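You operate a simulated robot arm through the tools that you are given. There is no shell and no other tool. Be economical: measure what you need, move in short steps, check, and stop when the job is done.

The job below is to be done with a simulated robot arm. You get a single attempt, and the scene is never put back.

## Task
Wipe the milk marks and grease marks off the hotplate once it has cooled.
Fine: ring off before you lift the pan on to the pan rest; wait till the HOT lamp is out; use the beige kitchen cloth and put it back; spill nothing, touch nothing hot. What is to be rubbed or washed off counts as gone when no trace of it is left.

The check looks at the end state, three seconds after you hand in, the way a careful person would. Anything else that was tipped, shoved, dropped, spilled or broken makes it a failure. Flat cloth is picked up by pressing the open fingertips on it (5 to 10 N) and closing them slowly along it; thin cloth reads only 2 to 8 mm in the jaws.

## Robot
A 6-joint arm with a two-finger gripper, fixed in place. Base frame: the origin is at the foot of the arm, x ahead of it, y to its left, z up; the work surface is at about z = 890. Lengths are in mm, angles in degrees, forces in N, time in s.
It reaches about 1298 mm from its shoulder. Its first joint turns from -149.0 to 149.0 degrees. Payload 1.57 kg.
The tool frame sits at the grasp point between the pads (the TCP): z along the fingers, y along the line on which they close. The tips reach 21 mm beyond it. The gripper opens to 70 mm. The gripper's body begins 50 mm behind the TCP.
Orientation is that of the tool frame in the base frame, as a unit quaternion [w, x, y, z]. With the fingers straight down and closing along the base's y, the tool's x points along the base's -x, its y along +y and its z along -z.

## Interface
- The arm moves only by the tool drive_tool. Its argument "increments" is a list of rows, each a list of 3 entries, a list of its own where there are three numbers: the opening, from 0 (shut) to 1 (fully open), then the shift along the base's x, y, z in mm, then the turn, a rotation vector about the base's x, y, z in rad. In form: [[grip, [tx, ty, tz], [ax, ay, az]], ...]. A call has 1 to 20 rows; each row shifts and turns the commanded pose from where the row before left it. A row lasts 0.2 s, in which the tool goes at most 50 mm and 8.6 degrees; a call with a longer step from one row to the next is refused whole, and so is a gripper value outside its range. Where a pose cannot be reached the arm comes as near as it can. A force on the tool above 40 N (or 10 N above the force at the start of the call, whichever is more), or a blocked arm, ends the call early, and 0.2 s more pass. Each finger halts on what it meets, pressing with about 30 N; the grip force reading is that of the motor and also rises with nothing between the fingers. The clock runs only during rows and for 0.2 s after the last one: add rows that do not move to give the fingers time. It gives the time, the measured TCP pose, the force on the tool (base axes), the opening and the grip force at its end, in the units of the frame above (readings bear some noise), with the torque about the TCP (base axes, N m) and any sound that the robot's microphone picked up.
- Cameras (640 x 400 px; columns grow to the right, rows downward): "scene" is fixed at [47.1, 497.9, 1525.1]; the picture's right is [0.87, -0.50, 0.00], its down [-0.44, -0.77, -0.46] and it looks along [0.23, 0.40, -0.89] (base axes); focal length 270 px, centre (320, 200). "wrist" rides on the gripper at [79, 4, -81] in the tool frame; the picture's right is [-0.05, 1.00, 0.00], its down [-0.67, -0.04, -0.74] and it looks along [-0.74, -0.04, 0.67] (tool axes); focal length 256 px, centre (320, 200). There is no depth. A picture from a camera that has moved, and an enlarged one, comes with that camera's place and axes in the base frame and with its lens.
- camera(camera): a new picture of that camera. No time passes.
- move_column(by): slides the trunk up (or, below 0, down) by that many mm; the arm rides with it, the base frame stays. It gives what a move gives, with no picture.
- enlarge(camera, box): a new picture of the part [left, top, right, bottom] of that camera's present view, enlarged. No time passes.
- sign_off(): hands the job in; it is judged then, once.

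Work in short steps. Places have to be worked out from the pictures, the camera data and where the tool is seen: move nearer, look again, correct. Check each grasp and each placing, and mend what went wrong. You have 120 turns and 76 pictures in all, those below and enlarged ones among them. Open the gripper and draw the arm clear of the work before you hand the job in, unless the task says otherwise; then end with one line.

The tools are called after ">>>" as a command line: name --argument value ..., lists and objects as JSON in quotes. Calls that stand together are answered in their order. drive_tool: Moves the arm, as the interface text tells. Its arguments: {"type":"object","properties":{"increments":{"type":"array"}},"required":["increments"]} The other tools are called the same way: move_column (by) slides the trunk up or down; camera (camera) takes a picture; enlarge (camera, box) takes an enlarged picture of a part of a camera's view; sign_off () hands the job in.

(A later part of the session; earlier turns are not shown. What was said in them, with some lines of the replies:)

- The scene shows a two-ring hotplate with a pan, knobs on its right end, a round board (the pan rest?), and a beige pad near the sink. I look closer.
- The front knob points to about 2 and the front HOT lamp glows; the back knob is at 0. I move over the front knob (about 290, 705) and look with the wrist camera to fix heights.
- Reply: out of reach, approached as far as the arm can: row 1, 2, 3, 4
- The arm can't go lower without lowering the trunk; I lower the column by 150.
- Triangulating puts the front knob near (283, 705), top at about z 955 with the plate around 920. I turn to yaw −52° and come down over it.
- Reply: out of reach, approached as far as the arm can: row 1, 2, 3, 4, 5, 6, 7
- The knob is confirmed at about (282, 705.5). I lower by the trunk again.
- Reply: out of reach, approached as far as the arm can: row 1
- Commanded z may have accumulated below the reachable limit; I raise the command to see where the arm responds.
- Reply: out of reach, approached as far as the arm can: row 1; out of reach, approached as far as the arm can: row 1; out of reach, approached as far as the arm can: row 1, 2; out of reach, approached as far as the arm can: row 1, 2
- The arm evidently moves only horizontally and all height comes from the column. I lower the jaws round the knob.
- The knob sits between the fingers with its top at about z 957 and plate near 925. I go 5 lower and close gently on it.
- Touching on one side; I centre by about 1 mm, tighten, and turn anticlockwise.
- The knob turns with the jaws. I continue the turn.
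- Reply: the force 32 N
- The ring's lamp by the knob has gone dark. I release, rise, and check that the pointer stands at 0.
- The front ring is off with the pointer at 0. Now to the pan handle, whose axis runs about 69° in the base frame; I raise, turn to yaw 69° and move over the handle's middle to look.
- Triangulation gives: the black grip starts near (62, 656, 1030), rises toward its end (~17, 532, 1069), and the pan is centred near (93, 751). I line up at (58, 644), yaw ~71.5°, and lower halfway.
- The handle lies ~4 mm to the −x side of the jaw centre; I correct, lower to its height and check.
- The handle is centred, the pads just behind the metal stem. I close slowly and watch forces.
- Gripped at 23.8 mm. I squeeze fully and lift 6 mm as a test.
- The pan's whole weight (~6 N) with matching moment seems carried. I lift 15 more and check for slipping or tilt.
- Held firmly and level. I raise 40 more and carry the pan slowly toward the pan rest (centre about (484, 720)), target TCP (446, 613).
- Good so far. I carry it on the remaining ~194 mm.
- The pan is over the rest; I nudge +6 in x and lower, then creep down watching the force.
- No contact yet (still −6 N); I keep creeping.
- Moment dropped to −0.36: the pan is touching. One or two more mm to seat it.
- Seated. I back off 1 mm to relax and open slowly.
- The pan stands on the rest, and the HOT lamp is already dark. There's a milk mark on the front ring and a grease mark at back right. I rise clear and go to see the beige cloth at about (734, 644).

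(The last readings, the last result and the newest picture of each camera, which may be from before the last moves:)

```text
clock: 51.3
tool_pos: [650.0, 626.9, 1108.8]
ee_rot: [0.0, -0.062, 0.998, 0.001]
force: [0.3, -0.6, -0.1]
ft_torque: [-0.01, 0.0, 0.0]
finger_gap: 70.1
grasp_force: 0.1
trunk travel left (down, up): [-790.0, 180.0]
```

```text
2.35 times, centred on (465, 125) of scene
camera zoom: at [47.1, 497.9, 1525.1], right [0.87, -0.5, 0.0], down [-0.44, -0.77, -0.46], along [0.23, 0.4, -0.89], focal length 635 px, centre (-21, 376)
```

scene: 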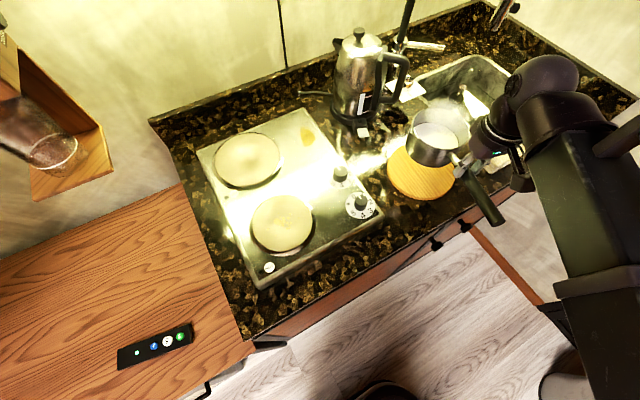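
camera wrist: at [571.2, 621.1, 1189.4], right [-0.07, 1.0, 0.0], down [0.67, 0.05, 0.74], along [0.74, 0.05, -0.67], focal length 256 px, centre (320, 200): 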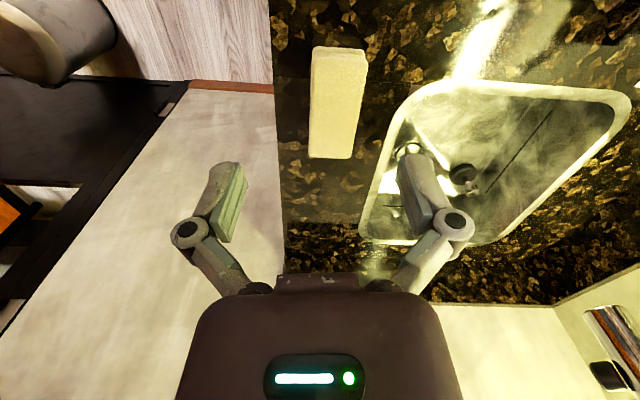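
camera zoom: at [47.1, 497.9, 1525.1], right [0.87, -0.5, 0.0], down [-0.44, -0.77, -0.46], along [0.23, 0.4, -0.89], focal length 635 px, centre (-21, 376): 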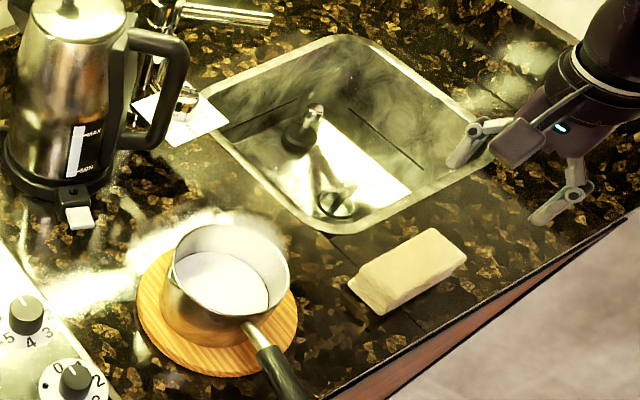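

The cloth is a thick folded pad, ~56 wide along y and ~110 long along x, centred near (718, 647). I go over it and lower for a nearer look.

>>> drive_tool --increments '[[1, [34, 10, 0], [0, 0, -0.06]], [1, [34, 10, 0], [0, 0, 0]], [1, [0, 0, 0], [0, 0, 0]]]'

>>> move_column --by -100

>>> camera --camera "wrist"

>>> enlarge --camera "scene" --box '[430, 80, 600, 230]'

```text
clock: 52.1
tool_pos: [718.6, 645.7, 1107.5]
ee_rot: [0.0, -0.032, 0.999, 0.001]
force: [0.2, -0.3, -0.1]
ft_torque: [0.0, -0.03, -0.01]
finger_gap: 70.0
grasp_force: 0.0
trunk travel left (down, up): [-790.0, 180.0]
```

```text
clock: 53.4
tool_pos: [718.4, 645.2, 1009.1]
ee_rot: [0.0, -0.033, 0.999, 0.0]
force: [0.6, 0.7, 1.1]
ft_torque: [0.0, 0.0, -0.02]
finger_gap: 69.8
grasp_force: 0.0
trunk travel left (down, up): [-690.0, 280.0]
```

```text
41 pictures are left
camera wrist: at [639.7, 645.8, 1089.5], right [-0.01, 1.0, 0.0], down [0.67, 0.01, 0.74], along [0.74, 0.01, -0.67], focal length 256 px, centre (320, 200)
```

wrist: 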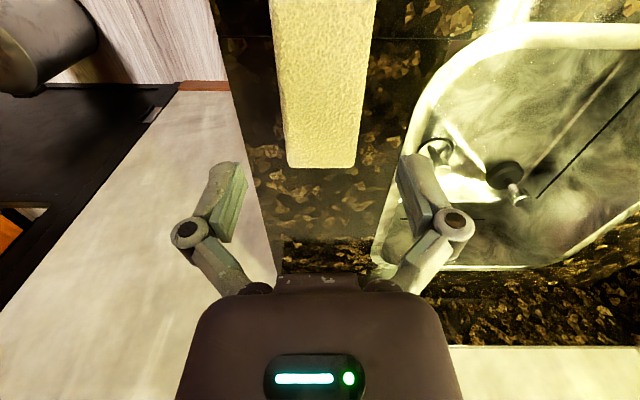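

```text
2.67 times, centred on (515, 155) of scene
camera zoom: at [47.1, 497.9, 1525.1], right [0.87, -0.5, 0.0], down [-0.44, -0.77, -0.46], along [0.23, 0.4, -0.89], focal length 720 px, centre (-200, 320)
```

zoom: 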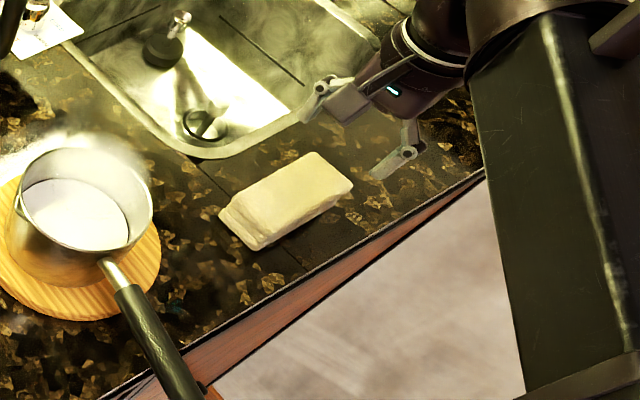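

Cloth measured: ~58 wide, 135 long, top ~z 916, centred about y 649 at x 718. I align and lower to just above it.

>>> drive_tool --increments '[[1, [2, 4, 0], [0, 0, -0.03]], [1, [0, 0, 0], [0, 0, 0]]]'

>>> move_column --by -62

>>> camera --camera "wrist"

>>> enlarge --camera "scene" --box '[450, 100, 590, 220]'

```text
clock: 54.0
tool_pos: [720.8, 649.3, 1008.0]
ee_rot: [0.0, -0.017, 1.0, 0.0]
force: [-0.7, -0.3, 0.5]
ft_torque: [0.03, -0.03, 0.0]
finger_gap: 70.0
grasp_force: 0.1
trunk travel left (down, up): [-690.0, 280.0]
```

```text
clock: 55.0
tool_pos: [721.6, 649.0, 946.8]
ee_rot: [0.0, -0.017, 1.0, 0.0]
force: [0.1, -0.1, 0.5]
ft_torque: [-0.01, 0.03, -0.01]
finger_gap: 70.0
grasp_force: 0.1
trunk travel left (down, up): [-628.0, 342.0]
```

```text
39 pictures are left
camera wrist: at [641.7, 652.2, 1027.5], right [0.02, 1.0, 0.0], down [0.67, -0.01, 0.74], along [0.74, -0.01, -0.67], focal length 256 px, centre (320, 200)
```

wrist: 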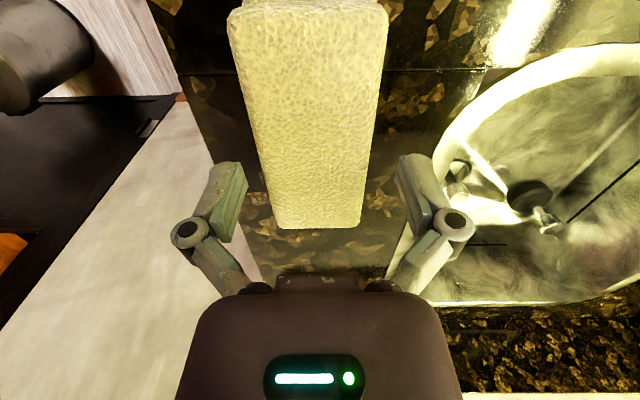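

```text
3.33 times, centred on (520, 160) of scene
camera zoom: at [47.1, 497.9, 1525.1], right [0.87, -0.5, 0.0], down [-0.44, -0.77, -0.46], along [0.23, 0.4, -0.89], focal length 899 px, centre (-347, 333)
```

zoom: 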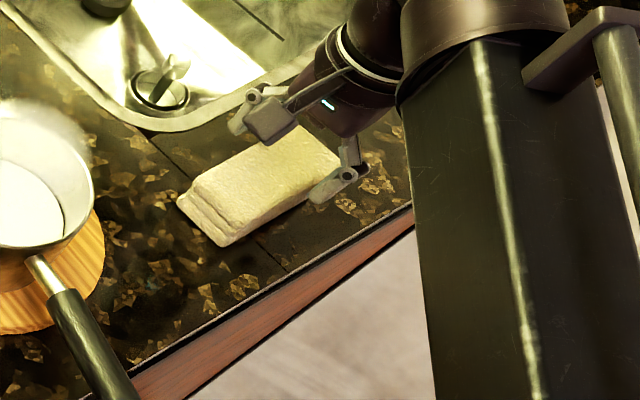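

The pad looks folded in layers; before taking it I check the white square by the kettle as the only other candidate.

>>> enlarge --camera "scene" --box '[380, 70, 440, 115]'

>>> enlarge --camera "scene" --box '[470, 125, 540, 180]'

```text
8.89 times, centred on (410, 92) of scene
camera zoom: at [47.1, 497.9, 1525.1], right [0.87, -0.5, 0.0], down [-0.44, -0.77, -0.46], along [0.23, 0.4, -0.89], focal length 2398 px, centre (-480, 1156)
```

zoom: 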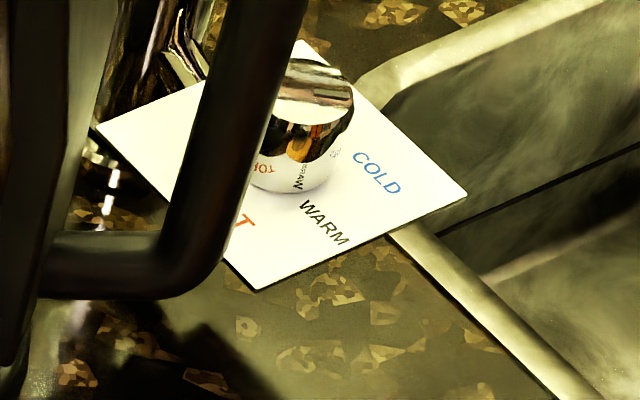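

```text
7.27 times, centred on (505, 152) of scene
camera zoom: at [47.1, 497.9, 1525.1], right [0.87, -0.5, 0.0], down [-0.44, -0.77, -0.46], along [0.23, 0.4, -0.89], focal length 1962 px, centre (-1026, 546)
```

zoom: 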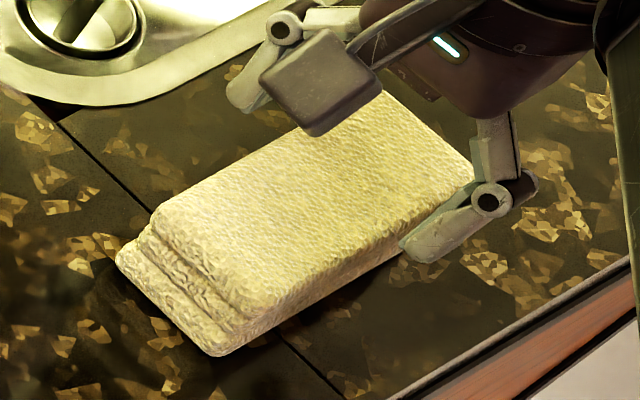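

It's the folded cloth (the white card is the tap's label). I straighten the yaw a bit and lower the open fingers around it.

>>> drive_tool --increments '[[1, [0, -0.5, 0], [0, 0, -0.025]], [1, [0, 0, 0], [0, 0, 0]]]'

>>> move_column --by -12

>>> move_column --by -10

>>> camera --camera "wrist"

```text
clock: 55.6
tool_pos: [720.2, 648.8, 946.2]
ee_rot: [0.0, -0.005, 1.0, 0.0]
force: [0.0, -0.5, 0.0]
ft_torque: [0.0, -0.01, -0.01]
finger_gap: 69.9
grasp_force: 0.2
trunk travel left (down, up): [-628.0, 342.0]
```

```text
clock: 56.2
tool_pos: [719.4, 649.2, 933.9]
ee_rot: [0.0, -0.005, 1.0, 0.0]
force: [-0.3, -1.0, -0.2]
ft_torque: [0.0, -0.02, 0.0]
finger_gap: 69.7
grasp_force: 0.0
trunk travel left (down, up): [-616.0, 354.0]
```

```text
clock: 56.8
tool_pos: [718.8, 650.2, 924.2]
ee_rot: [0.0, -0.005, 1.0, 0.0]
force: [-0.5, -0.1, 1.0]
ft_torque: [0.0, -0.01, 0.01]
finger_gap: 69.9
grasp_force: 0.1
trunk travel left (down, up): [-606.0, 364.0]
```

```text
35 pictures are left
camera wrist: at [641.8, 653.5, 1005.5], right [0.04, 1.0, 0.0], down [0.67, -0.03, 0.74], along [0.74, -0.03, -0.67], focal length 256 px, centre (320, 200)
```

wrist: 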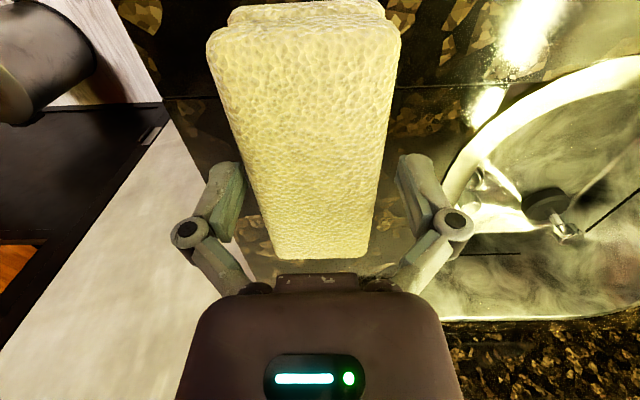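

The fingers straddle the cloth cleanly; 5 mm lower and close.

>>> move_column --by -5

>>> drive_tool --increments '[[0.85, [0, 0, 0], [0, 0, 0]], [0.75, [0, 0, 0], [0, 0, 0]], [0.65, [0, 0, 0], [0, 0, 0]], [0.55, [0, 0, 0], [0, 0, 0]], [0.45, [0, 0, 0], [0, 0, 0]], [0.35, [0, 0, 0], [0, 0, 0]], [0.35, [0, 0, 0], [0, 0, 0]]]'

>>> camera --camera "wrist"

```text
clock: 57.4
tool_pos: [719.5, 649.2, 919.8]
ee_rot: [0.0, -0.004, 1.0, 0.0]
force: [-0.2, 0.8, -0.7]
ft_torque: [-0.01, 0.04, 0.02]
finger_gap: 70.2
grasp_force: 0.1
trunk travel left (down, up): [-601.0, 369.0]
```

```text
clock: 59.0
tool_pos: [721.3, 647.9, 921.3]
ee_rot: [0.0, -0.005, 1.0, 0.0]
force: [2.9, -1.8, 7.1]
ft_torque: [-0.03, -0.05, 0.03]
finger_gap: 55.2
grasp_force: 30.3
trunk travel left (down, up): [-601.0, 369.0]
```

```text
34 pictures are left
camera wrist: at [641.7, 653.1, 1001.0], right [0.04, 1.0, 0.0], down [0.67, -0.03, 0.75], along [0.74, -0.03, -0.67], focal length 256 px, centre (320, 200)
```

wrist: 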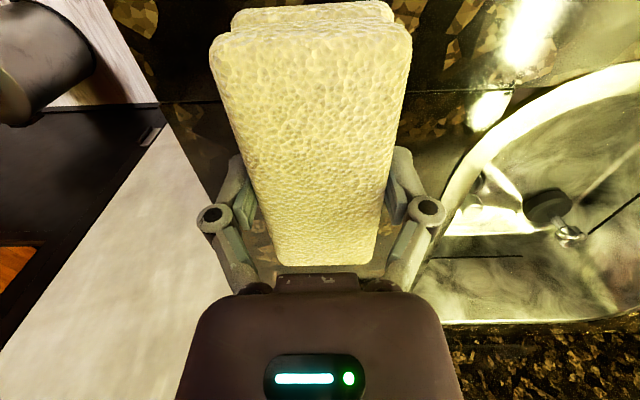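

Gripped at 55 mm, 30 N. Cloth's home: TCP (720, 649, 920), yaw 0.5°. I lift and check.

>>> move_column --by 20

>>> move_column --by 150

>>> enlarge --camera "scene" --box '[400, 60, 600, 210]'

```text
clock: 59.6
tool_pos: [720.4, 650.2, 940.0]
ee_rot: [-0.001, -0.005, 1.0, -0.001]
force: [0.4, -0.7, -0.5]
ft_torque: [-0.06, 0.01, 0.0]
finger_gap: 55.4
grasp_force: 30.1
trunk travel left (down, up): [-621.0, 349.0]
```

```text
clock: 61.4
tool_pos: [720.8, 649.1, 1090.2]
ee_rot: [0.0, -0.005, 1.0, -0.001]
force: [-0.9, -0.5, 0.0]
ft_torque: [-0.01, -0.01, 0.01]
finger_gap: 55.1
grasp_force: 29.6
trunk travel left (down, up): [-771.0, 199.0]
```

```text
2.67 times, centred on (500, 135) of scene
camera zoom: at [47.1, 497.9, 1525.1], right [0.87, -0.5, 0.0], down [-0.44, -0.77, -0.46], along [0.23, 0.4, -0.89], focal length 720 px, centre (-160, 373)
```

zoom: 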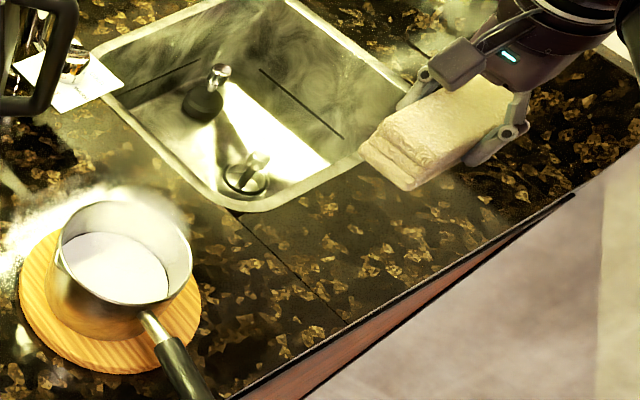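

Cloth held well as a pad. I look closely at the plate for all marks before moving.

>>> enlarge --camera "scene" --box '[235, 185, 325, 290]'

>>> enlarge --camera "scene" --box '[195, 105, 345, 200]'

```text
3.81 times, centred on (280, 238) of scene
camera zoom: at [47.1, 497.9, 1525.1], right [0.87, -0.5, 0.0], down [-0.44, -0.77, -0.46], along [0.23, 0.4, -0.89], focal length 1028 px, centre (472, 57)
```

zoom: 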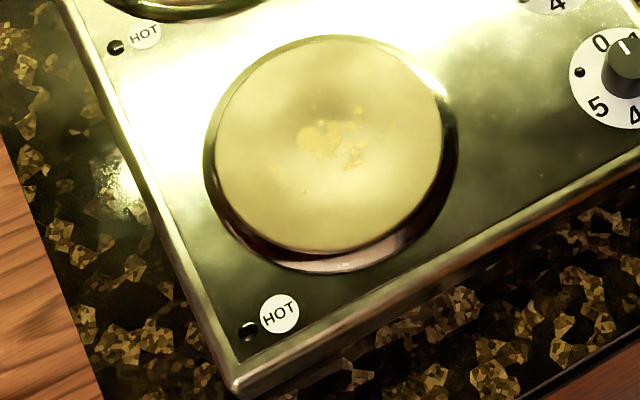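

```text
4.21 times, centred on (270, 152) of scene
camera zoom: at [47.1, 497.9, 1525.1], right [0.87, -0.5, 0.0], down [-0.44, -0.77, -0.46], along [0.23, 0.4, -0.89], focal length 1136 px, centre (530, 400)
```

zoom: 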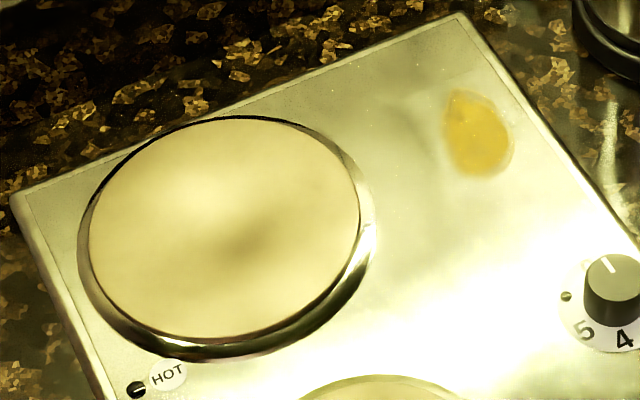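

Lamps dark. Milk flecks are around (91, 756) on the front ring (±30 mm); grease at about (272, 961). I carry the cloth over to the front ring, high above the pan handle.

>>> move_column --by 25

>>> drive_tool --increments '[[0.35, [-30, 0, 0], [0, 0, 0]], [0.35, [-45, 0, 0], [0, 0, 0]], [0.35, [-45, 0, 0], [0, 0, 0]], [0.35, [-45, 0, 0], [0, 0, 0]], [0.35, [-45, 0, 0], [0, 0, 0]], [0.35, [-45, 5, 0], [0, 0, 0]], [0.35, [-45, 10, 0], [0, 0, 0]], [0.35, [-45, 10, 0], [0, 0, 0]], [0.35, [-45, 15, 0], [0, 0, 0]], [0.35, [-45, 15, 0], [0, 0, 0]], [0.35, [-45, 15, 0], [0, 0, 0]], [0.35, [-45, 15, 0], [0, 0, 0]], [0.35, [-45, 12, 0], [0, 0, 0]], [0.35, [-45, 10, 0], [0, 0, 0]], [0.35, [-14, 0, 0], [0, 0, 0]], [0.35, [0, 0, 0], [0, 0, 0]]]'

>>> camera --camera "wrist"

>>> camera --camera "scene"

```text
clock: 62.1
tool_pos: [720.2, 647.6, 1113.5]
ee_rot: [-0.001, -0.005, 1.0, 0.0]
force: [-0.1, -0.2, -0.7]
ft_torque: [0.02, 0.04, 0.01]
finger_gap: 55.4
grasp_force: 30.2
trunk travel left (down, up): [-796.0, 174.0]
```

```text
clock: 65.5
tool_pos: [92.3, 754.5, 1114.3]
ee_rot: [0.0, -0.005, 1.0, 0.0]
force: [-0.2, -0.9, -1.2]
ft_torque: [0.02, 0.04, -0.01]
finger_gap: 55.6
grasp_force: 30.5
trunk travel left (down, up): [-796.0, 174.0]
```

```text
30 pictures are left
camera wrist: at [13.9, 759.0, 1195.3], right [0.04, 1.0, 0.0], down [0.67, -0.03, 0.75], along [0.74, -0.03, -0.67], focal length 256 px, centre (320, 200)
```

wrist: 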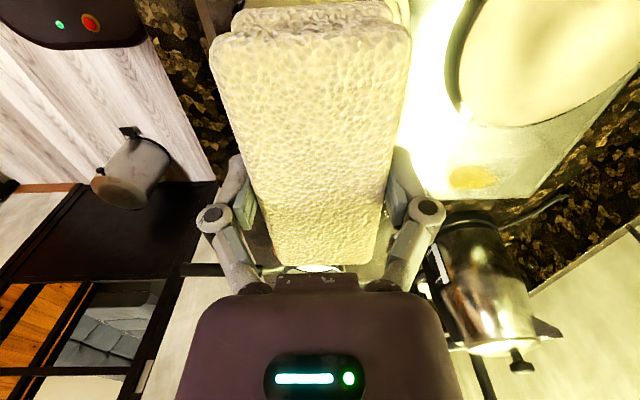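

```text
29 pictures are left
```

scene: 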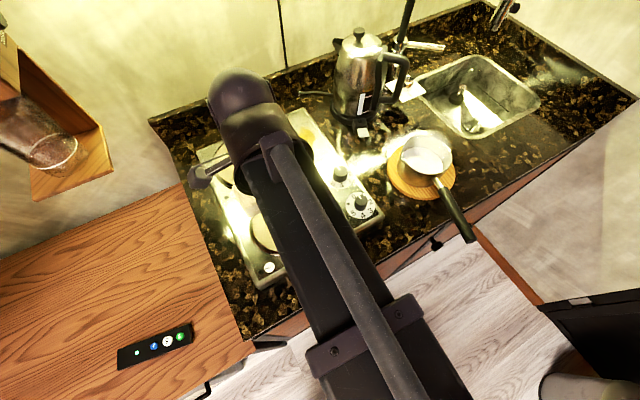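

Over the ring. I lower in stages until the cloth presses lightly.

>>> move_column --by -136

>>> move_column --by -6

>>> move_column --by -3

```text
clock: 67.1
tool_pos: [92.6, 754.4, 978.4]
ee_rot: [-0.001, -0.005, 1.0, 0.0]
force: [-1.2, -0.5, -0.8]
ft_torque: [-0.02, -0.01, -0.01]
finger_gap: 55.3
grasp_force: 29.9
trunk travel left (down, up): [-660.0, 310.0]
```

```text
clock: 67.7
tool_pos: [93.1, 753.6, 973.3]
ee_rot: [0.0, -0.005, 1.0, 0.002]
force: [1.3, 8.4, 27.4]
ft_torque: [0.23, 0.0, -0.02]
finger_gap: 55.7
grasp_force: 30.4
trunk travel left (down, up): [-654.0, 316.0]
```

```text
clock: 68.2
tool_pos: [92.1, 752.7, 970.4]
ee_rot: [0.0, -0.006, 1.0, 0.0]
force: [1.1, 6.0, 26.0]
ft_torque: [0.2, -0.02, 0.01]
finger_gap: 55.5
grasp_force: 29.8
trunk travel left (down, up): [-651.0, 319.0]
```

Contact, 26 N is more than needed; ease by 2 mm.

>>> move_column --by 1.5

```text
clock: 68.7
tool_pos: [92.4, 754.2, 970.4]
ee_rot: [0.0, -0.005, 1.0, -0.001]
force: [-0.5, -1.6, 0.3]
ft_torque: [0.01, -0.07, -0.05]
finger_gap: 55.3
grasp_force: 29.9
trunk travel left (down, up): [-652.0, 318.0]
```

>>> move_column --by -1

```text
clock: 69.2
tool_pos: [93.2, 753.9, 971.1]
ee_rot: [0.0, -0.005, 1.0, 0.0]
force: [-0.1, -1.9, 8.5]
ft_torque: [0.13, 0.04, -0.02]
finger_gap: 55.3
grasp_force: 30.2
trunk travel left (down, up): [-651.0, 319.0]
```

8.5 N now. I wipe back and forth across the milk area.

>>> drive_tool --increments '[[0.35, [0, 15, 0], [0, 0, 0]], [0.35, [0, 15, 0], [0, 0, 0]], [0.35, [0, -15, 0], [0, 0, 0]], [0.35, [0, -15, 0], [0, 0, 0]], [0.35, [0, -15, 0], [0, 0, 0]], [0.35, [0, -15, 0], [0, 0, 0]], [0.35, [12, 15, 0], [0, 0, 0]], [0.35, [0, 15, 0], [0, 0, 0]], [0.35, [0, 15, 0], [0, 0, 0]], [0.35, [0, 15, 0], [0, 0, 0]], [0.35, [-24, 0, 0], [0, 0, 0]], [0.35, [0, -15, 0], [0, 0, 0]], [0.35, [0, -15, 0], [0, 0, 0]], [0.35, [0, -15, 0], [0, 0, 0]], [0.35, [0, -15, 0], [0, 0, 0]], [0.35, [12, 15, 0], [0, 0, 0]], [0.35, [0, 15, 0], [0, 0, 0]], [0.35, [0, 0, 0], [0, 0, 0]]]'

```text
clock: 73.0
tool_pos: [93.4, 754.0, 969.7]
ee_rot: [0.0, -0.006, 1.0, 0.0]
force: [-0.2, -3.0, 5.6]
ft_torque: [-0.01, 0.05, 0.04]
finger_gap: 55.3
grasp_force: 30.1
trunk travel left (down, up): [-651.0, 319.0]
```

I lift, move back toward the grease turning the pad along y, and look at both the ring and the kettle clearance.

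>>> move_column --by 45

>>> drive_tool --increments '[[0.35, [10, 15, 0], [0, 0, 0.14]], [0.35, [10, 15, 0], [0, 0, 0.14]], [0.35, [10, 15, 0], [0, 0, 0.14]], [0.35, [10, 15, 0], [0, 0, 0.14]], [0.35, [10, 15, 0], [0, 0, 0.14]], [0.35, [10, 15, 0], [0, 0, 0.14]], [0.35, [10, 15, 0], [0, 0, 0.14]], [0.35, [10, 15, 0], [0, 0, 0.14]], [0.35, [10, 15, 0], [0, 0, 0.14]], [0.35, [10, 11, 0], [0, 0, 0.14]], [0.35, [0, 0, 0], [0, 0, 0.14]], [0.35, [0, 0, 0], [0, 0, 0]]]'

>>> camera --camera "scene"

>>> camera --camera "wrist"

```text
clock: 73.9
tool_pos: [93.1, 754.2, 1014.7]
ee_rot: [0.0, -0.005, 1.0, 0.0]
force: [0.6, 0.8, -1.0]
ft_torque: [0.0, 0.02, 0.01]
finger_gap: 55.3
grasp_force: 30.4
trunk travel left (down, up): [-696.0, 274.0]
```

```text
clock: 76.5
tool_pos: [192.8, 901.1, 1015.0]
ee_rot: [-0.001, -0.7, 0.714, 0.0]
force: [0.0, -0.2, -1.5]
ft_torque: [-0.02, -0.01, -0.02]
finger_gap: 55.3
grasp_force: 29.7
trunk travel left (down, up): [-696.0, 274.0]
```

```text
28 pictures are left
```

scene: 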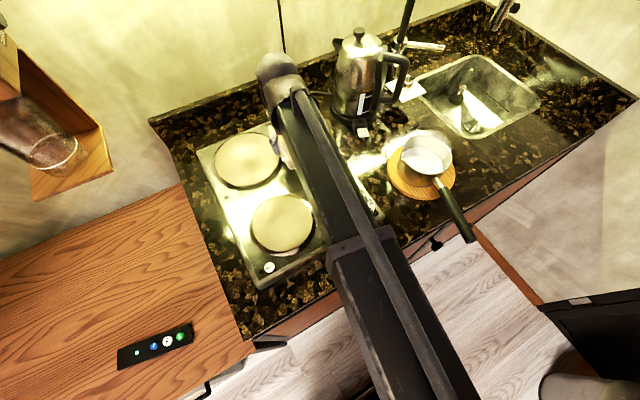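

```text
27 pictures are left
camera wrist: at [187.5, 822.6, 1095.8], right [-1.0, 0.07, 0.0], down [0.05, 0.67, 0.74], along [0.05, 0.74, -0.67], focal length 256 px, centre (320, 200)
```

wrist: 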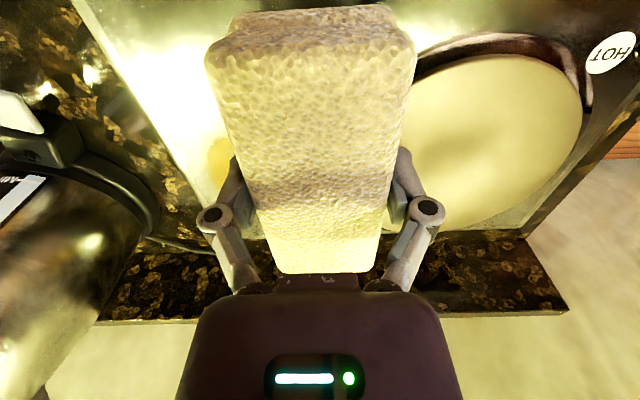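

The ring looks clean from here, and the forearm runs away from the kettle. I move over the grease (272, 961) and lower, keeping the pad along y.

>>> drive_tool --increments '[[0.35, [26, 20, 0], [0, 0, 0]], [0.35, [26, 20, 0], [0, 0, 0]], [0.35, [26, 20, 0], [0, 0, 0]], [0.35, [0, 0, 0], [0, 0, 0]]]'

>>> camera --camera "scene"

>>> camera --camera "wrist"

```text
clock: 77.5
tool_pos: [269.6, 960.6, 1016.0]
ee_rot: [0.0, -0.699, 0.715, -0.001]
force: [-0.3, 0.4, -1.1]
ft_torque: [-0.02, 0.0, 0.03]
finger_gap: 55.5
grasp_force: 30.3
trunk travel left (down, up): [-696.0, 274.0]
```

```text
26 pictures are left
```

scene: 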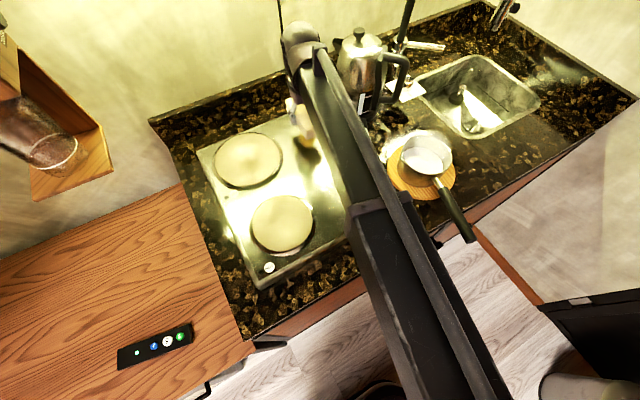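

```text
25 pictures are left
camera wrist: at [264.4, 882.3, 1095.9], right [-1.0, 0.07, 0.0], down [0.05, 0.67, 0.74], along [0.06, 0.74, -0.67], focal length 256 px, centre (320, 200)
```

wrist: 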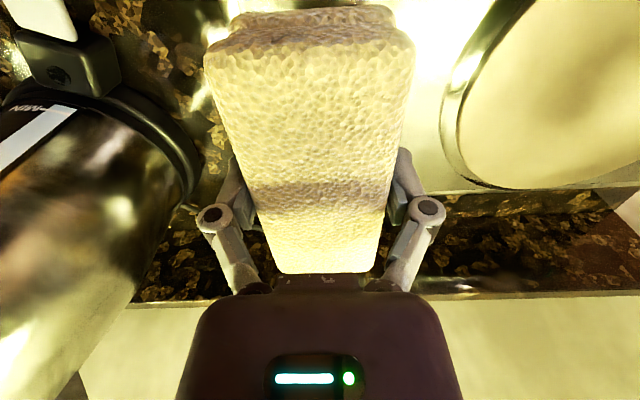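

Kettle edge is ~80 mm from the fingers: safe. Lower and creep to contact.

>>> move_column --by -46

>>> move_column --by -4

>>> move_column --by -3

>>> move_column --by -2

```text
clock: 78.4
tool_pos: [269.4, 960.7, 969.6]
ee_rot: [0.0, -0.699, 0.715, 0.0]
force: [0.7, 0.5, -0.1]
ft_torque: [0.04, 0.01, 0.01]
finger_gap: 55.1
grasp_force: 30.1
trunk travel left (down, up): [-650.0, 320.0]
```

```text
clock: 78.9
tool_pos: [268.7, 960.5, 964.5]
ee_rot: [0.001, -0.7, 0.714, 0.0]
force: [0.2, 0.4, -0.1]
ft_torque: [-0.01, 0.0, 0.0]
finger_gap: 55.6
grasp_force: 30.2
trunk travel left (down, up): [-646.0, 324.0]
```

```text
clock: 79.4
tool_pos: [268.4, 959.7, 962.7]
ee_rot: [0.0, -0.7, 0.714, 0.0]
force: [-0.9, 0.2, -1.2]
ft_torque: [-0.01, 0.01, -0.03]
finger_gap: 55.2
grasp_force: 29.7
trunk travel left (down, up): [-643.0, 327.0]
```

```text
clock: 80.0
tool_pos: [269.3, 959.6, 959.5]
ee_rot: [0.0, -0.7, 0.715, 0.0]
force: [-0.1, 0.2, -0.4]
ft_torque: [0.0, -0.02, 0.01]
finger_gap: 55.4
grasp_force: 29.6
trunk travel left (down, up): [-641.0, 329.0]
```

>>> move_column --by -2

>>> move_column --by -1

>>> move_column --by -1

```text
clock: 80.5
tool_pos: [268.5, 960.1, 958.7]
ee_rot: [-0.001, -0.699, 0.715, 0.0]
force: [0.5, 0.1, 2.6]
ft_torque: [0.04, 0.08, 0.0]
finger_gap: 55.4
grasp_force: 29.9
trunk travel left (down, up): [-639.0, 331.0]
```

```text
clock: 81.0
tool_pos: [268.9, 959.2, 958.6]
ee_rot: [-0.001, -0.7, 0.714, 0.0]
force: [1.9, 6.1, 15.7]
ft_torque: [-0.11, 0.1, 0.0]
finger_gap: 55.4
grasp_force: 29.5
trunk travel left (down, up): [-638.0, 332.0]
```

```text
clock: 81.5
tool_pos: [269.7, 959.5, 957.8]
ee_rot: [0.002, -0.7, 0.714, 0.0]
force: [2.7, 11.6, 26.4]
ft_torque: [0.2, -0.11, -0.02]
finger_gap: 55.4
grasp_force: 30.7
trunk travel left (down, up): [-637.0, 333.0]
```

Contact at ~15–26 N; ease by 1 mm and scrub.

>>> move_column --by 1

>>> drive_tool --increments '[[0.35, [12, 0, 0], [0, 0, 0]], [0.35, [12, 0, 0], [0, 0, 0]], [0.35, [-15, 0, 0], [0, 0, 0]], [0.35, [-15, 0, 0], [0, 0, 0]], [0.35, [-15, 0, 0], [0, 0, 0]], [0.35, [-10, 12, 0], [0, 0, 0]], [0.35, [15, 0, 0], [0, 0, 0]], [0.35, [15, 0, 0], [0, 0, 0]], [0.35, [15, 0, 0], [0, 0, 0]], [0.35, [10, 0, 0], [0, 0, 0]], [0.35, [0, -24, 0], [0, 0, 0]], [0.35, [-15, 0, 0], [0, 0, 0]], [0.35, [-15, 0, 0], [0, 0, 0]], [0.35, [-15, 0, 0], [0, 0, 0]], [0.35, [-10, 0, 0], [0, 0, 0]], [0.35, [15, 12, 0], [0, 0, 0]], [0.35, [15, 0, 0], [0, 0, 0]], [0.35, [0, 0, 0], [0, 0, 0]]]'

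```text
clock: 82.0
tool_pos: [267.8, 959.3, 956.6]
ee_rot: [0.0, -0.699, 0.715, 0.0]
force: [2.2, 7.1, 16.4]
ft_torque: [0.48, -0.14, -0.06]
finger_gap: 55.3
grasp_force: 30.1
trunk travel left (down, up): [-638.0, 332.0]
```

```text
clock: 85.8
tool_pos: [267.0, 959.4, 957.5]
ee_rot: [0.001, -0.7, 0.715, 0.0]
force: [-3.3, -0.6, 7.1]
ft_torque: [-0.09, 0.07, -0.01]
finger_gap: 55.2
grasp_force: 29.7
trunk travel left (down, up): [-638.0, 332.0]
```

Lift off and back away to inspect both spots.

>>> move_column --by 80

>>> drive_tool --increments '[[0.35, [0, -45, 0], [0, 0, 0]], [0.35, [0, -45, 0], [0, 0, 0]], [0.35, [0, -45, 0], [0, 0, 0]], [0.35, [20, -45, 0], [0, 0, 0]], [0.35, [30, -40, 0], [0, 0, 0]], [0.35, [30, -40, 0], [0, 0, 0]], [0.35, [0, -40, 0], [0, 0, 0]], [0.35, [0, 0, 0], [0, 0, 0]]]'

>>> enlarge --camera "scene" --box '[195, 100, 395, 225]'

>>> enlarge --camera "scene" --box '[235, 185, 325, 290]'

```text
clock: 87.0
tool_pos: [267.7, 961.8, 1036.0]
ee_rot: [0.0, -0.7, 0.714, 0.0]
force: [0.8, 0.4, -1.3]
ft_torque: [0.03, -0.05, 0.01]
finger_gap: 55.5
grasp_force: 29.9
trunk travel left (down, up): [-718.0, 252.0]
```

```text
clock: 88.8
tool_pos: [346.1, 660.8, 1037.0]
ee_rot: [0.001, -0.7, 0.715, 0.0]
force: [0.1, -0.2, -0.6]
ft_torque: [-0.01, -0.02, 0.02]
finger_gap: 55.1
grasp_force: 30.2
trunk travel left (down, up): [-718.0, 252.0]
```

```text
3.20 times, centred on (295, 162) of scene
camera zoom: at [47.1, 497.9, 1525.1], right [0.87, -0.5, 0.0], down [-0.44, -0.77, -0.46], along [0.23, 0.4, -0.89], focal length 863 px, centre (400, 320)
```

zoom: 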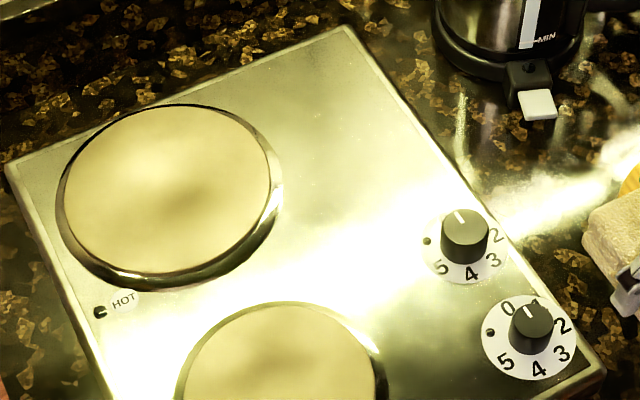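

```text
3.81 times, centred on (280, 238) of scene
camera zoom: at [47.1, 497.9, 1525.1], right [0.87, -0.5, 0.0], down [-0.44, -0.77, -0.46], along [0.23, 0.4, -0.89], focal length 1028 px, centre (472, 57)
```

zoom: 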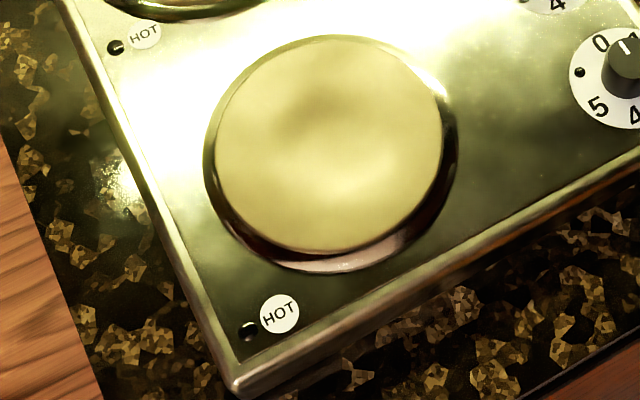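

Both spots appear clean. I check the glare strip from another viewpoint with the wrist camera.

>>> camera --camera "wrist"

```text
22 pictures are left
camera wrist: at [341.3, 583.4, 1117.7], right [-1.0, 0.07, 0.0], down [0.05, 0.67, 0.74], along [0.06, 0.74, -0.67], focal length 256 px, centre (320, 200)
```

wrist: 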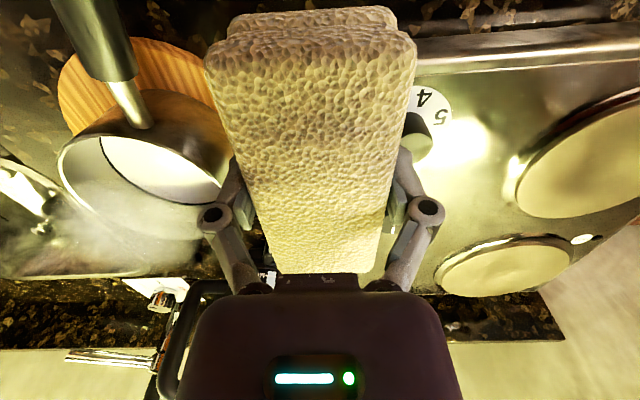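

>>> enlarge --camera "wrist" --box '[400, 20, 640, 320]'

```text
1.33 times, centred on (520, 170) of wrist
camera zoom: at [341.3, 583.4, 1117.7], right [-1.0, 0.07, 0.0], down [0.05, 0.67, 0.74], along [0.06, 0.74, -0.67], focal length 341 px, centre (53, 240)
```

zoom: 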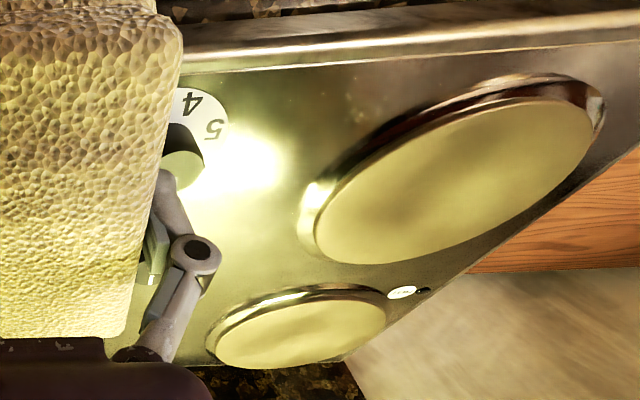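

The plate is clean throughout. I take the cloth back to its place, high over the pan.

>>> move_column --by 80

>>> drive_tool --increments '[[0.35, [34, -1, 0], [0, 0, -0.14]], [0.35, [34, -1, 0], [0, 0, -0.14]], [0.35, [34, -1, 0], [0, 0, -0.14]], [0.35, [34, -1, 0], [0, 0, -0.14]], [0.35, [34, -1, 0], [0, 0, -0.14]], [0.35, [34, -1, 0], [0, 0, -0.14]], [0.35, [34, -1, 0], [0, 0, -0.14]], [0.35, [34, -1, 0], [0, 0, -0.14]], [0.35, [34, -1, 0], [0, 0, -0.14]], [0.35, [34, -1, 0], [0, 0, -0.14]], [0.35, [34, -1, 0], [0, 0, -0.14]], [0.35, [0, -1, 0], [0, 0, 0]], [0.35, [0, 0, 0], [0, 0, 0]]]'

>>> camera --camera "scene"

```text
clock: 89.9
tool_pos: [346.2, 661.1, 1116.2]
ee_rot: [0.0, -0.699, 0.715, 0.0]
force: [1.0, 0.0, -0.9]
ft_torque: [0.0, -0.01, 0.0]
finger_gap: 55.3
grasp_force: 30.5
trunk travel left (down, up): [-798.0, 172.0]
```

```text
clock: 92.7
tool_pos: [721.1, 649.5, 1117.2]
ee_rot: [0.001, -0.004, 1.0, 0.001]
force: [-0.1, 0.0, -0.2]
ft_torque: [0.0, 0.0, -0.01]
finger_gap: 55.1
grasp_force: 29.6
trunk travel left (down, up): [-798.0, 172.0]
```

```text
20 pictures are left
```

scene: 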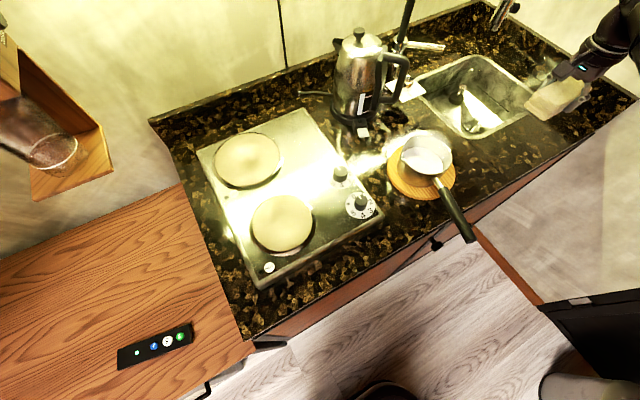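

Over home; lower and creep to contact with the counter.

>>> move_column --by -186

>>> move_column --by -4

>>> move_column --by -2

>>> move_column --by -2

```text
clock: 94.8
tool_pos: [719.1, 649.7, 929.9]
ee_rot: [0.0, -0.006, 1.0, 0.0]
force: [-1.2, -0.3, -1.0]
ft_torque: [0.02, 0.04, 0.02]
finger_gap: 55.2
grasp_force: 29.9
trunk travel left (down, up): [-612.0, 358.0]
```

```text
clock: 95.3
tool_pos: [720.5, 648.8, 926.8]
ee_rot: [0.0, -0.004, 1.0, 0.0]
force: [0.3, -0.9, -0.8]
ft_torque: [0.0, -0.05, 0.0]
finger_gap: 55.4
grasp_force: 29.9
trunk travel left (down, up): [-608.0, 362.0]
```

```text
clock: 95.8
tool_pos: [720.9, 649.2, 924.3]
ee_rot: [0.0, -0.006, 1.0, 0.001]
force: [-0.7, -0.2, -1.3]
ft_torque: [-0.01, 0.01, 0.03]
finger_gap: 55.5
grasp_force: 30.0
trunk travel left (down, up): [-606.0, 364.0]
```

```text
clock: 96.4
tool_pos: [720.3, 650.2, 922.3]
ee_rot: [0.0, -0.005, 1.0, 0.0]
force: [-0.2, -0.1, -1.2]
ft_torque: [0.02, -0.01, -0.02]
finger_gap: 55.6
grasp_force: 30.0
trunk travel left (down, up): [-604.0, 366.0]
```

>>> move_column --by -2

>>> move_column --by -1

```text
clock: 96.9
tool_pos: [720.5, 648.9, 920.1]
ee_rot: [-0.001, -0.005, 1.0, 0.0]
force: [0.1, -0.8, -0.9]
ft_torque: [0.0, 0.02, 0.01]
finger_gap: 55.4
grasp_force: 30.1
trunk travel left (down, up): [-602.0, 368.0]
```

```text
clock: 97.4
tool_pos: [721.4, 649.2, 919.9]
ee_rot: [0.0, -0.005, 1.0, 0.0]
force: [0.0, 0.1, -1.0]
ft_torque: [0.01, 0.03, 0.03]
finger_gap: 55.4
grasp_force: 29.9
trunk travel left (down, up): [-601.0, 369.0]
```

>>> move_column --by -2

>>> move_column --by -1

```text
clock: 97.9
tool_pos: [719.1, 648.9, 917.4]
ee_rot: [-0.001, -0.005, 1.0, 0.0]
force: [0.3, 0.2, -1.3]
ft_torque: [0.0, 0.02, -0.02]
finger_gap: 55.2
grasp_force: 29.8
trunk travel left (down, up): [-599.0, 371.0]
```

```text
clock: 98.4
tool_pos: [721.5, 649.6, 916.5]
ee_rot: [0.0, -0.005, 1.0, 0.001]
force: [0.2, -0.4, -1.3]
ft_torque: [0.01, 0.01, 0.01]
finger_gap: 55.1
grasp_force: 29.9
trunk travel left (down, up): [-598.0, 372.0]
```

One or two mm from the counter; I open slowly, then rise straight up.

>>> drive_tool --increments '[[0.8, [0, 0, 0], [0, 0, 0]], [0.85, [0, 0, 0], [0, 0, 0]], [0.92, [0, 0, 0], [0, 0, 0]], [1, [0, 0, 0], [0, 0, 0]], [1, [0, 0, 0], [0, 0, 0]]]'

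>>> move_column --by 200

>>> drive_tool --increments '[[1, [0, -40, 0], [0, 0, 0]], [1, [0, -40, 0], [0, 0, 0]], [1, [0, -40, 0], [0, 0, 0]], [1, [0, -40, 0], [0, 0, 0]], [1, [0, -40, 0], [0, 0, 0]], [1, [0, 0, 0], [0, 0, 0]]]'

>>> camera --camera "scene"

>>> enlarge --camera "scene" --box '[370, 60, 560, 230]'

>>> enlarge --camera "scene" --box '[190, 100, 390, 295]'

```text
clock: 99.6
tool_pos: [721.2, 648.7, 916.3]
ee_rot: [0.0, -0.005, 1.0, 0.0]
force: [-0.2, 0.5, 0.6]
ft_torque: [0.02, 0.0, -0.01]
finger_gap: 69.9
grasp_force: 0.0
trunk travel left (down, up): [-598.0, 372.0]
```

```text
clock: 101.8
tool_pos: [720.7, 648.7, 1116.5]
ee_rot: [0.0, -0.005, 1.0, 0.0]
force: [0.2, -0.4, 0.0]
ft_torque: [0.02, 0.0, -0.01]
finger_gap: 70.1
grasp_force: 0.0
trunk travel left (down, up): [-798.0, 172.0]
```

```text
clock: 103.2
tool_pos: [719.0, 448.3, 1115.6]
ee_rot: [0.001, -0.005, 1.0, 0.0]
force: [-0.3, 0.1, -1.0]
ft_torque: [0.01, -0.03, 0.01]
finger_gap: 70.2
grasp_force: 0.0
trunk travel left (down, up): [-798.0, 172.0]
```

```text
19 pictures are left
```

scene: 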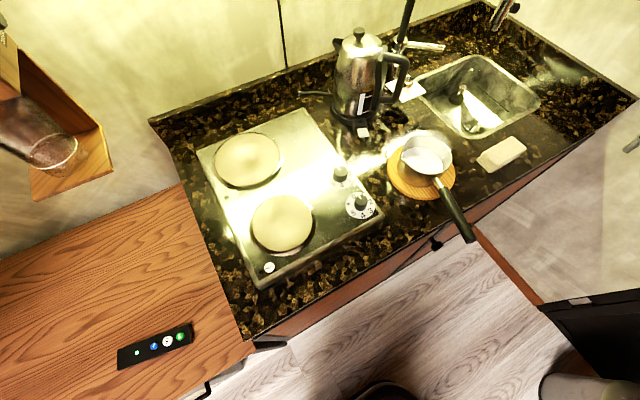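

```text
2.35 times, centred on (465, 145) of scene
camera zoom: at [47.1, 497.9, 1525.1], right [0.87, -0.5, 0.0], down [-0.44, -0.77, -0.46], along [0.23, 0.4, -0.89], focal length 635 px, centre (-21, 329)
```

zoom: 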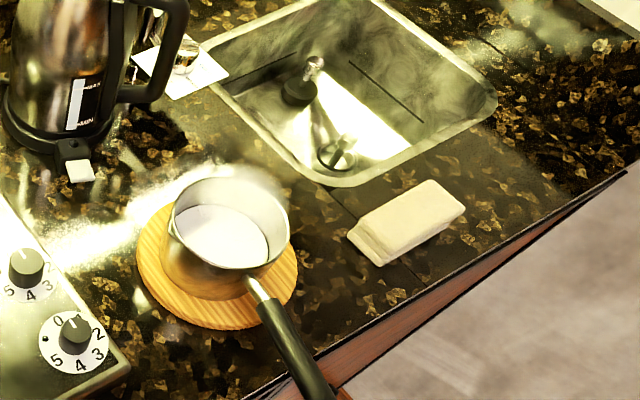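

```text
2.05 times, centred on (290, 198) of scene
camera zoom: at [47.1, 497.9, 1525.1], right [0.87, -0.5, 0.0], down [-0.44, -0.77, -0.46], along [0.23, 0.4, -0.89], focal length 554 px, centre (382, 205)
```

zoom: 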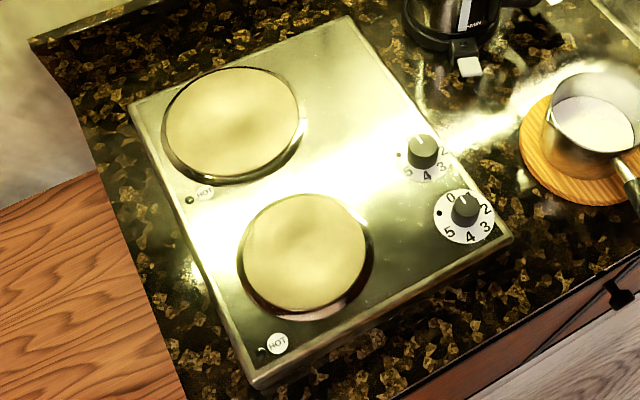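

Cloth is back in place, plate clean. A last check of the front knob's pointer against the back one.

>>> enlarge --camera "scene" --box '[320, 155, 390, 225]'

>>> enlarge --camera "scene" --box '[250, 150, 330, 200]'

```text
5.71 times, centred on (355, 190) of scene
camera zoom: at [47.1, 497.9, 1525.1], right [0.87, -0.5, 0.0], down [-0.44, -0.77, -0.46], along [0.23, 0.4, -0.89], focal length 1542 px, centre (120, 257)
```

zoom: 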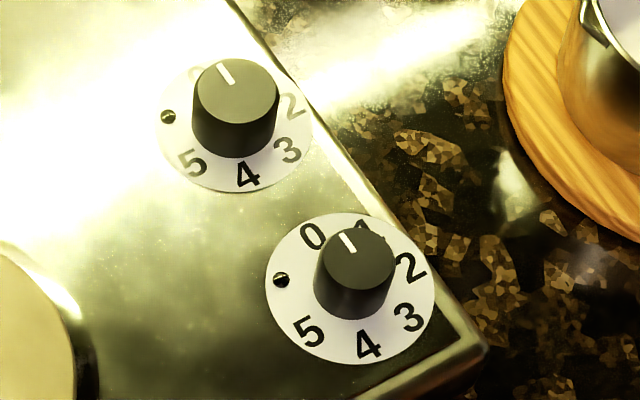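

```text
8.00 times, centred on (290, 175) of scene
camera zoom: at [47.1, 497.9, 1525.1], right [0.87, -0.5, 0.0], down [-0.44, -0.77, -0.46], along [0.23, 0.4, -0.89], focal length 2158 px, centre (560, 400)
```

zoom: 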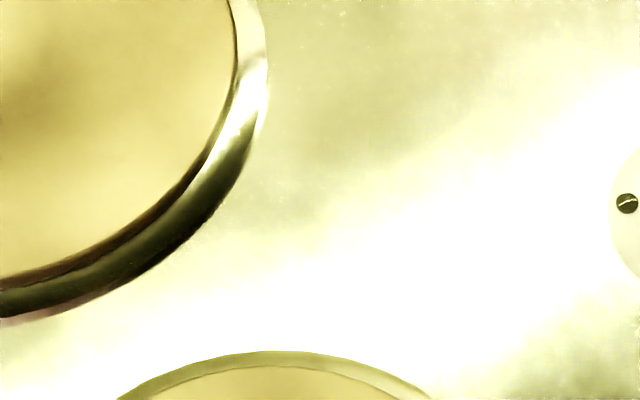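

Both pointers are parallel (at 0), the lamps are out, the plate is clean, the pan is on its rest, the cloth is back, and the arm is clear and open. I hand in.

>>> sign_off

```text
The job is handed in.
```

The job is handed in: the front ring was turned off first, then the pan went onto its rest. With the HOT lamp out, I wiped the milk and grease marks off with the beige cloth and put it back. I saw no trace of the marks and nothing spilled in the last pictures.
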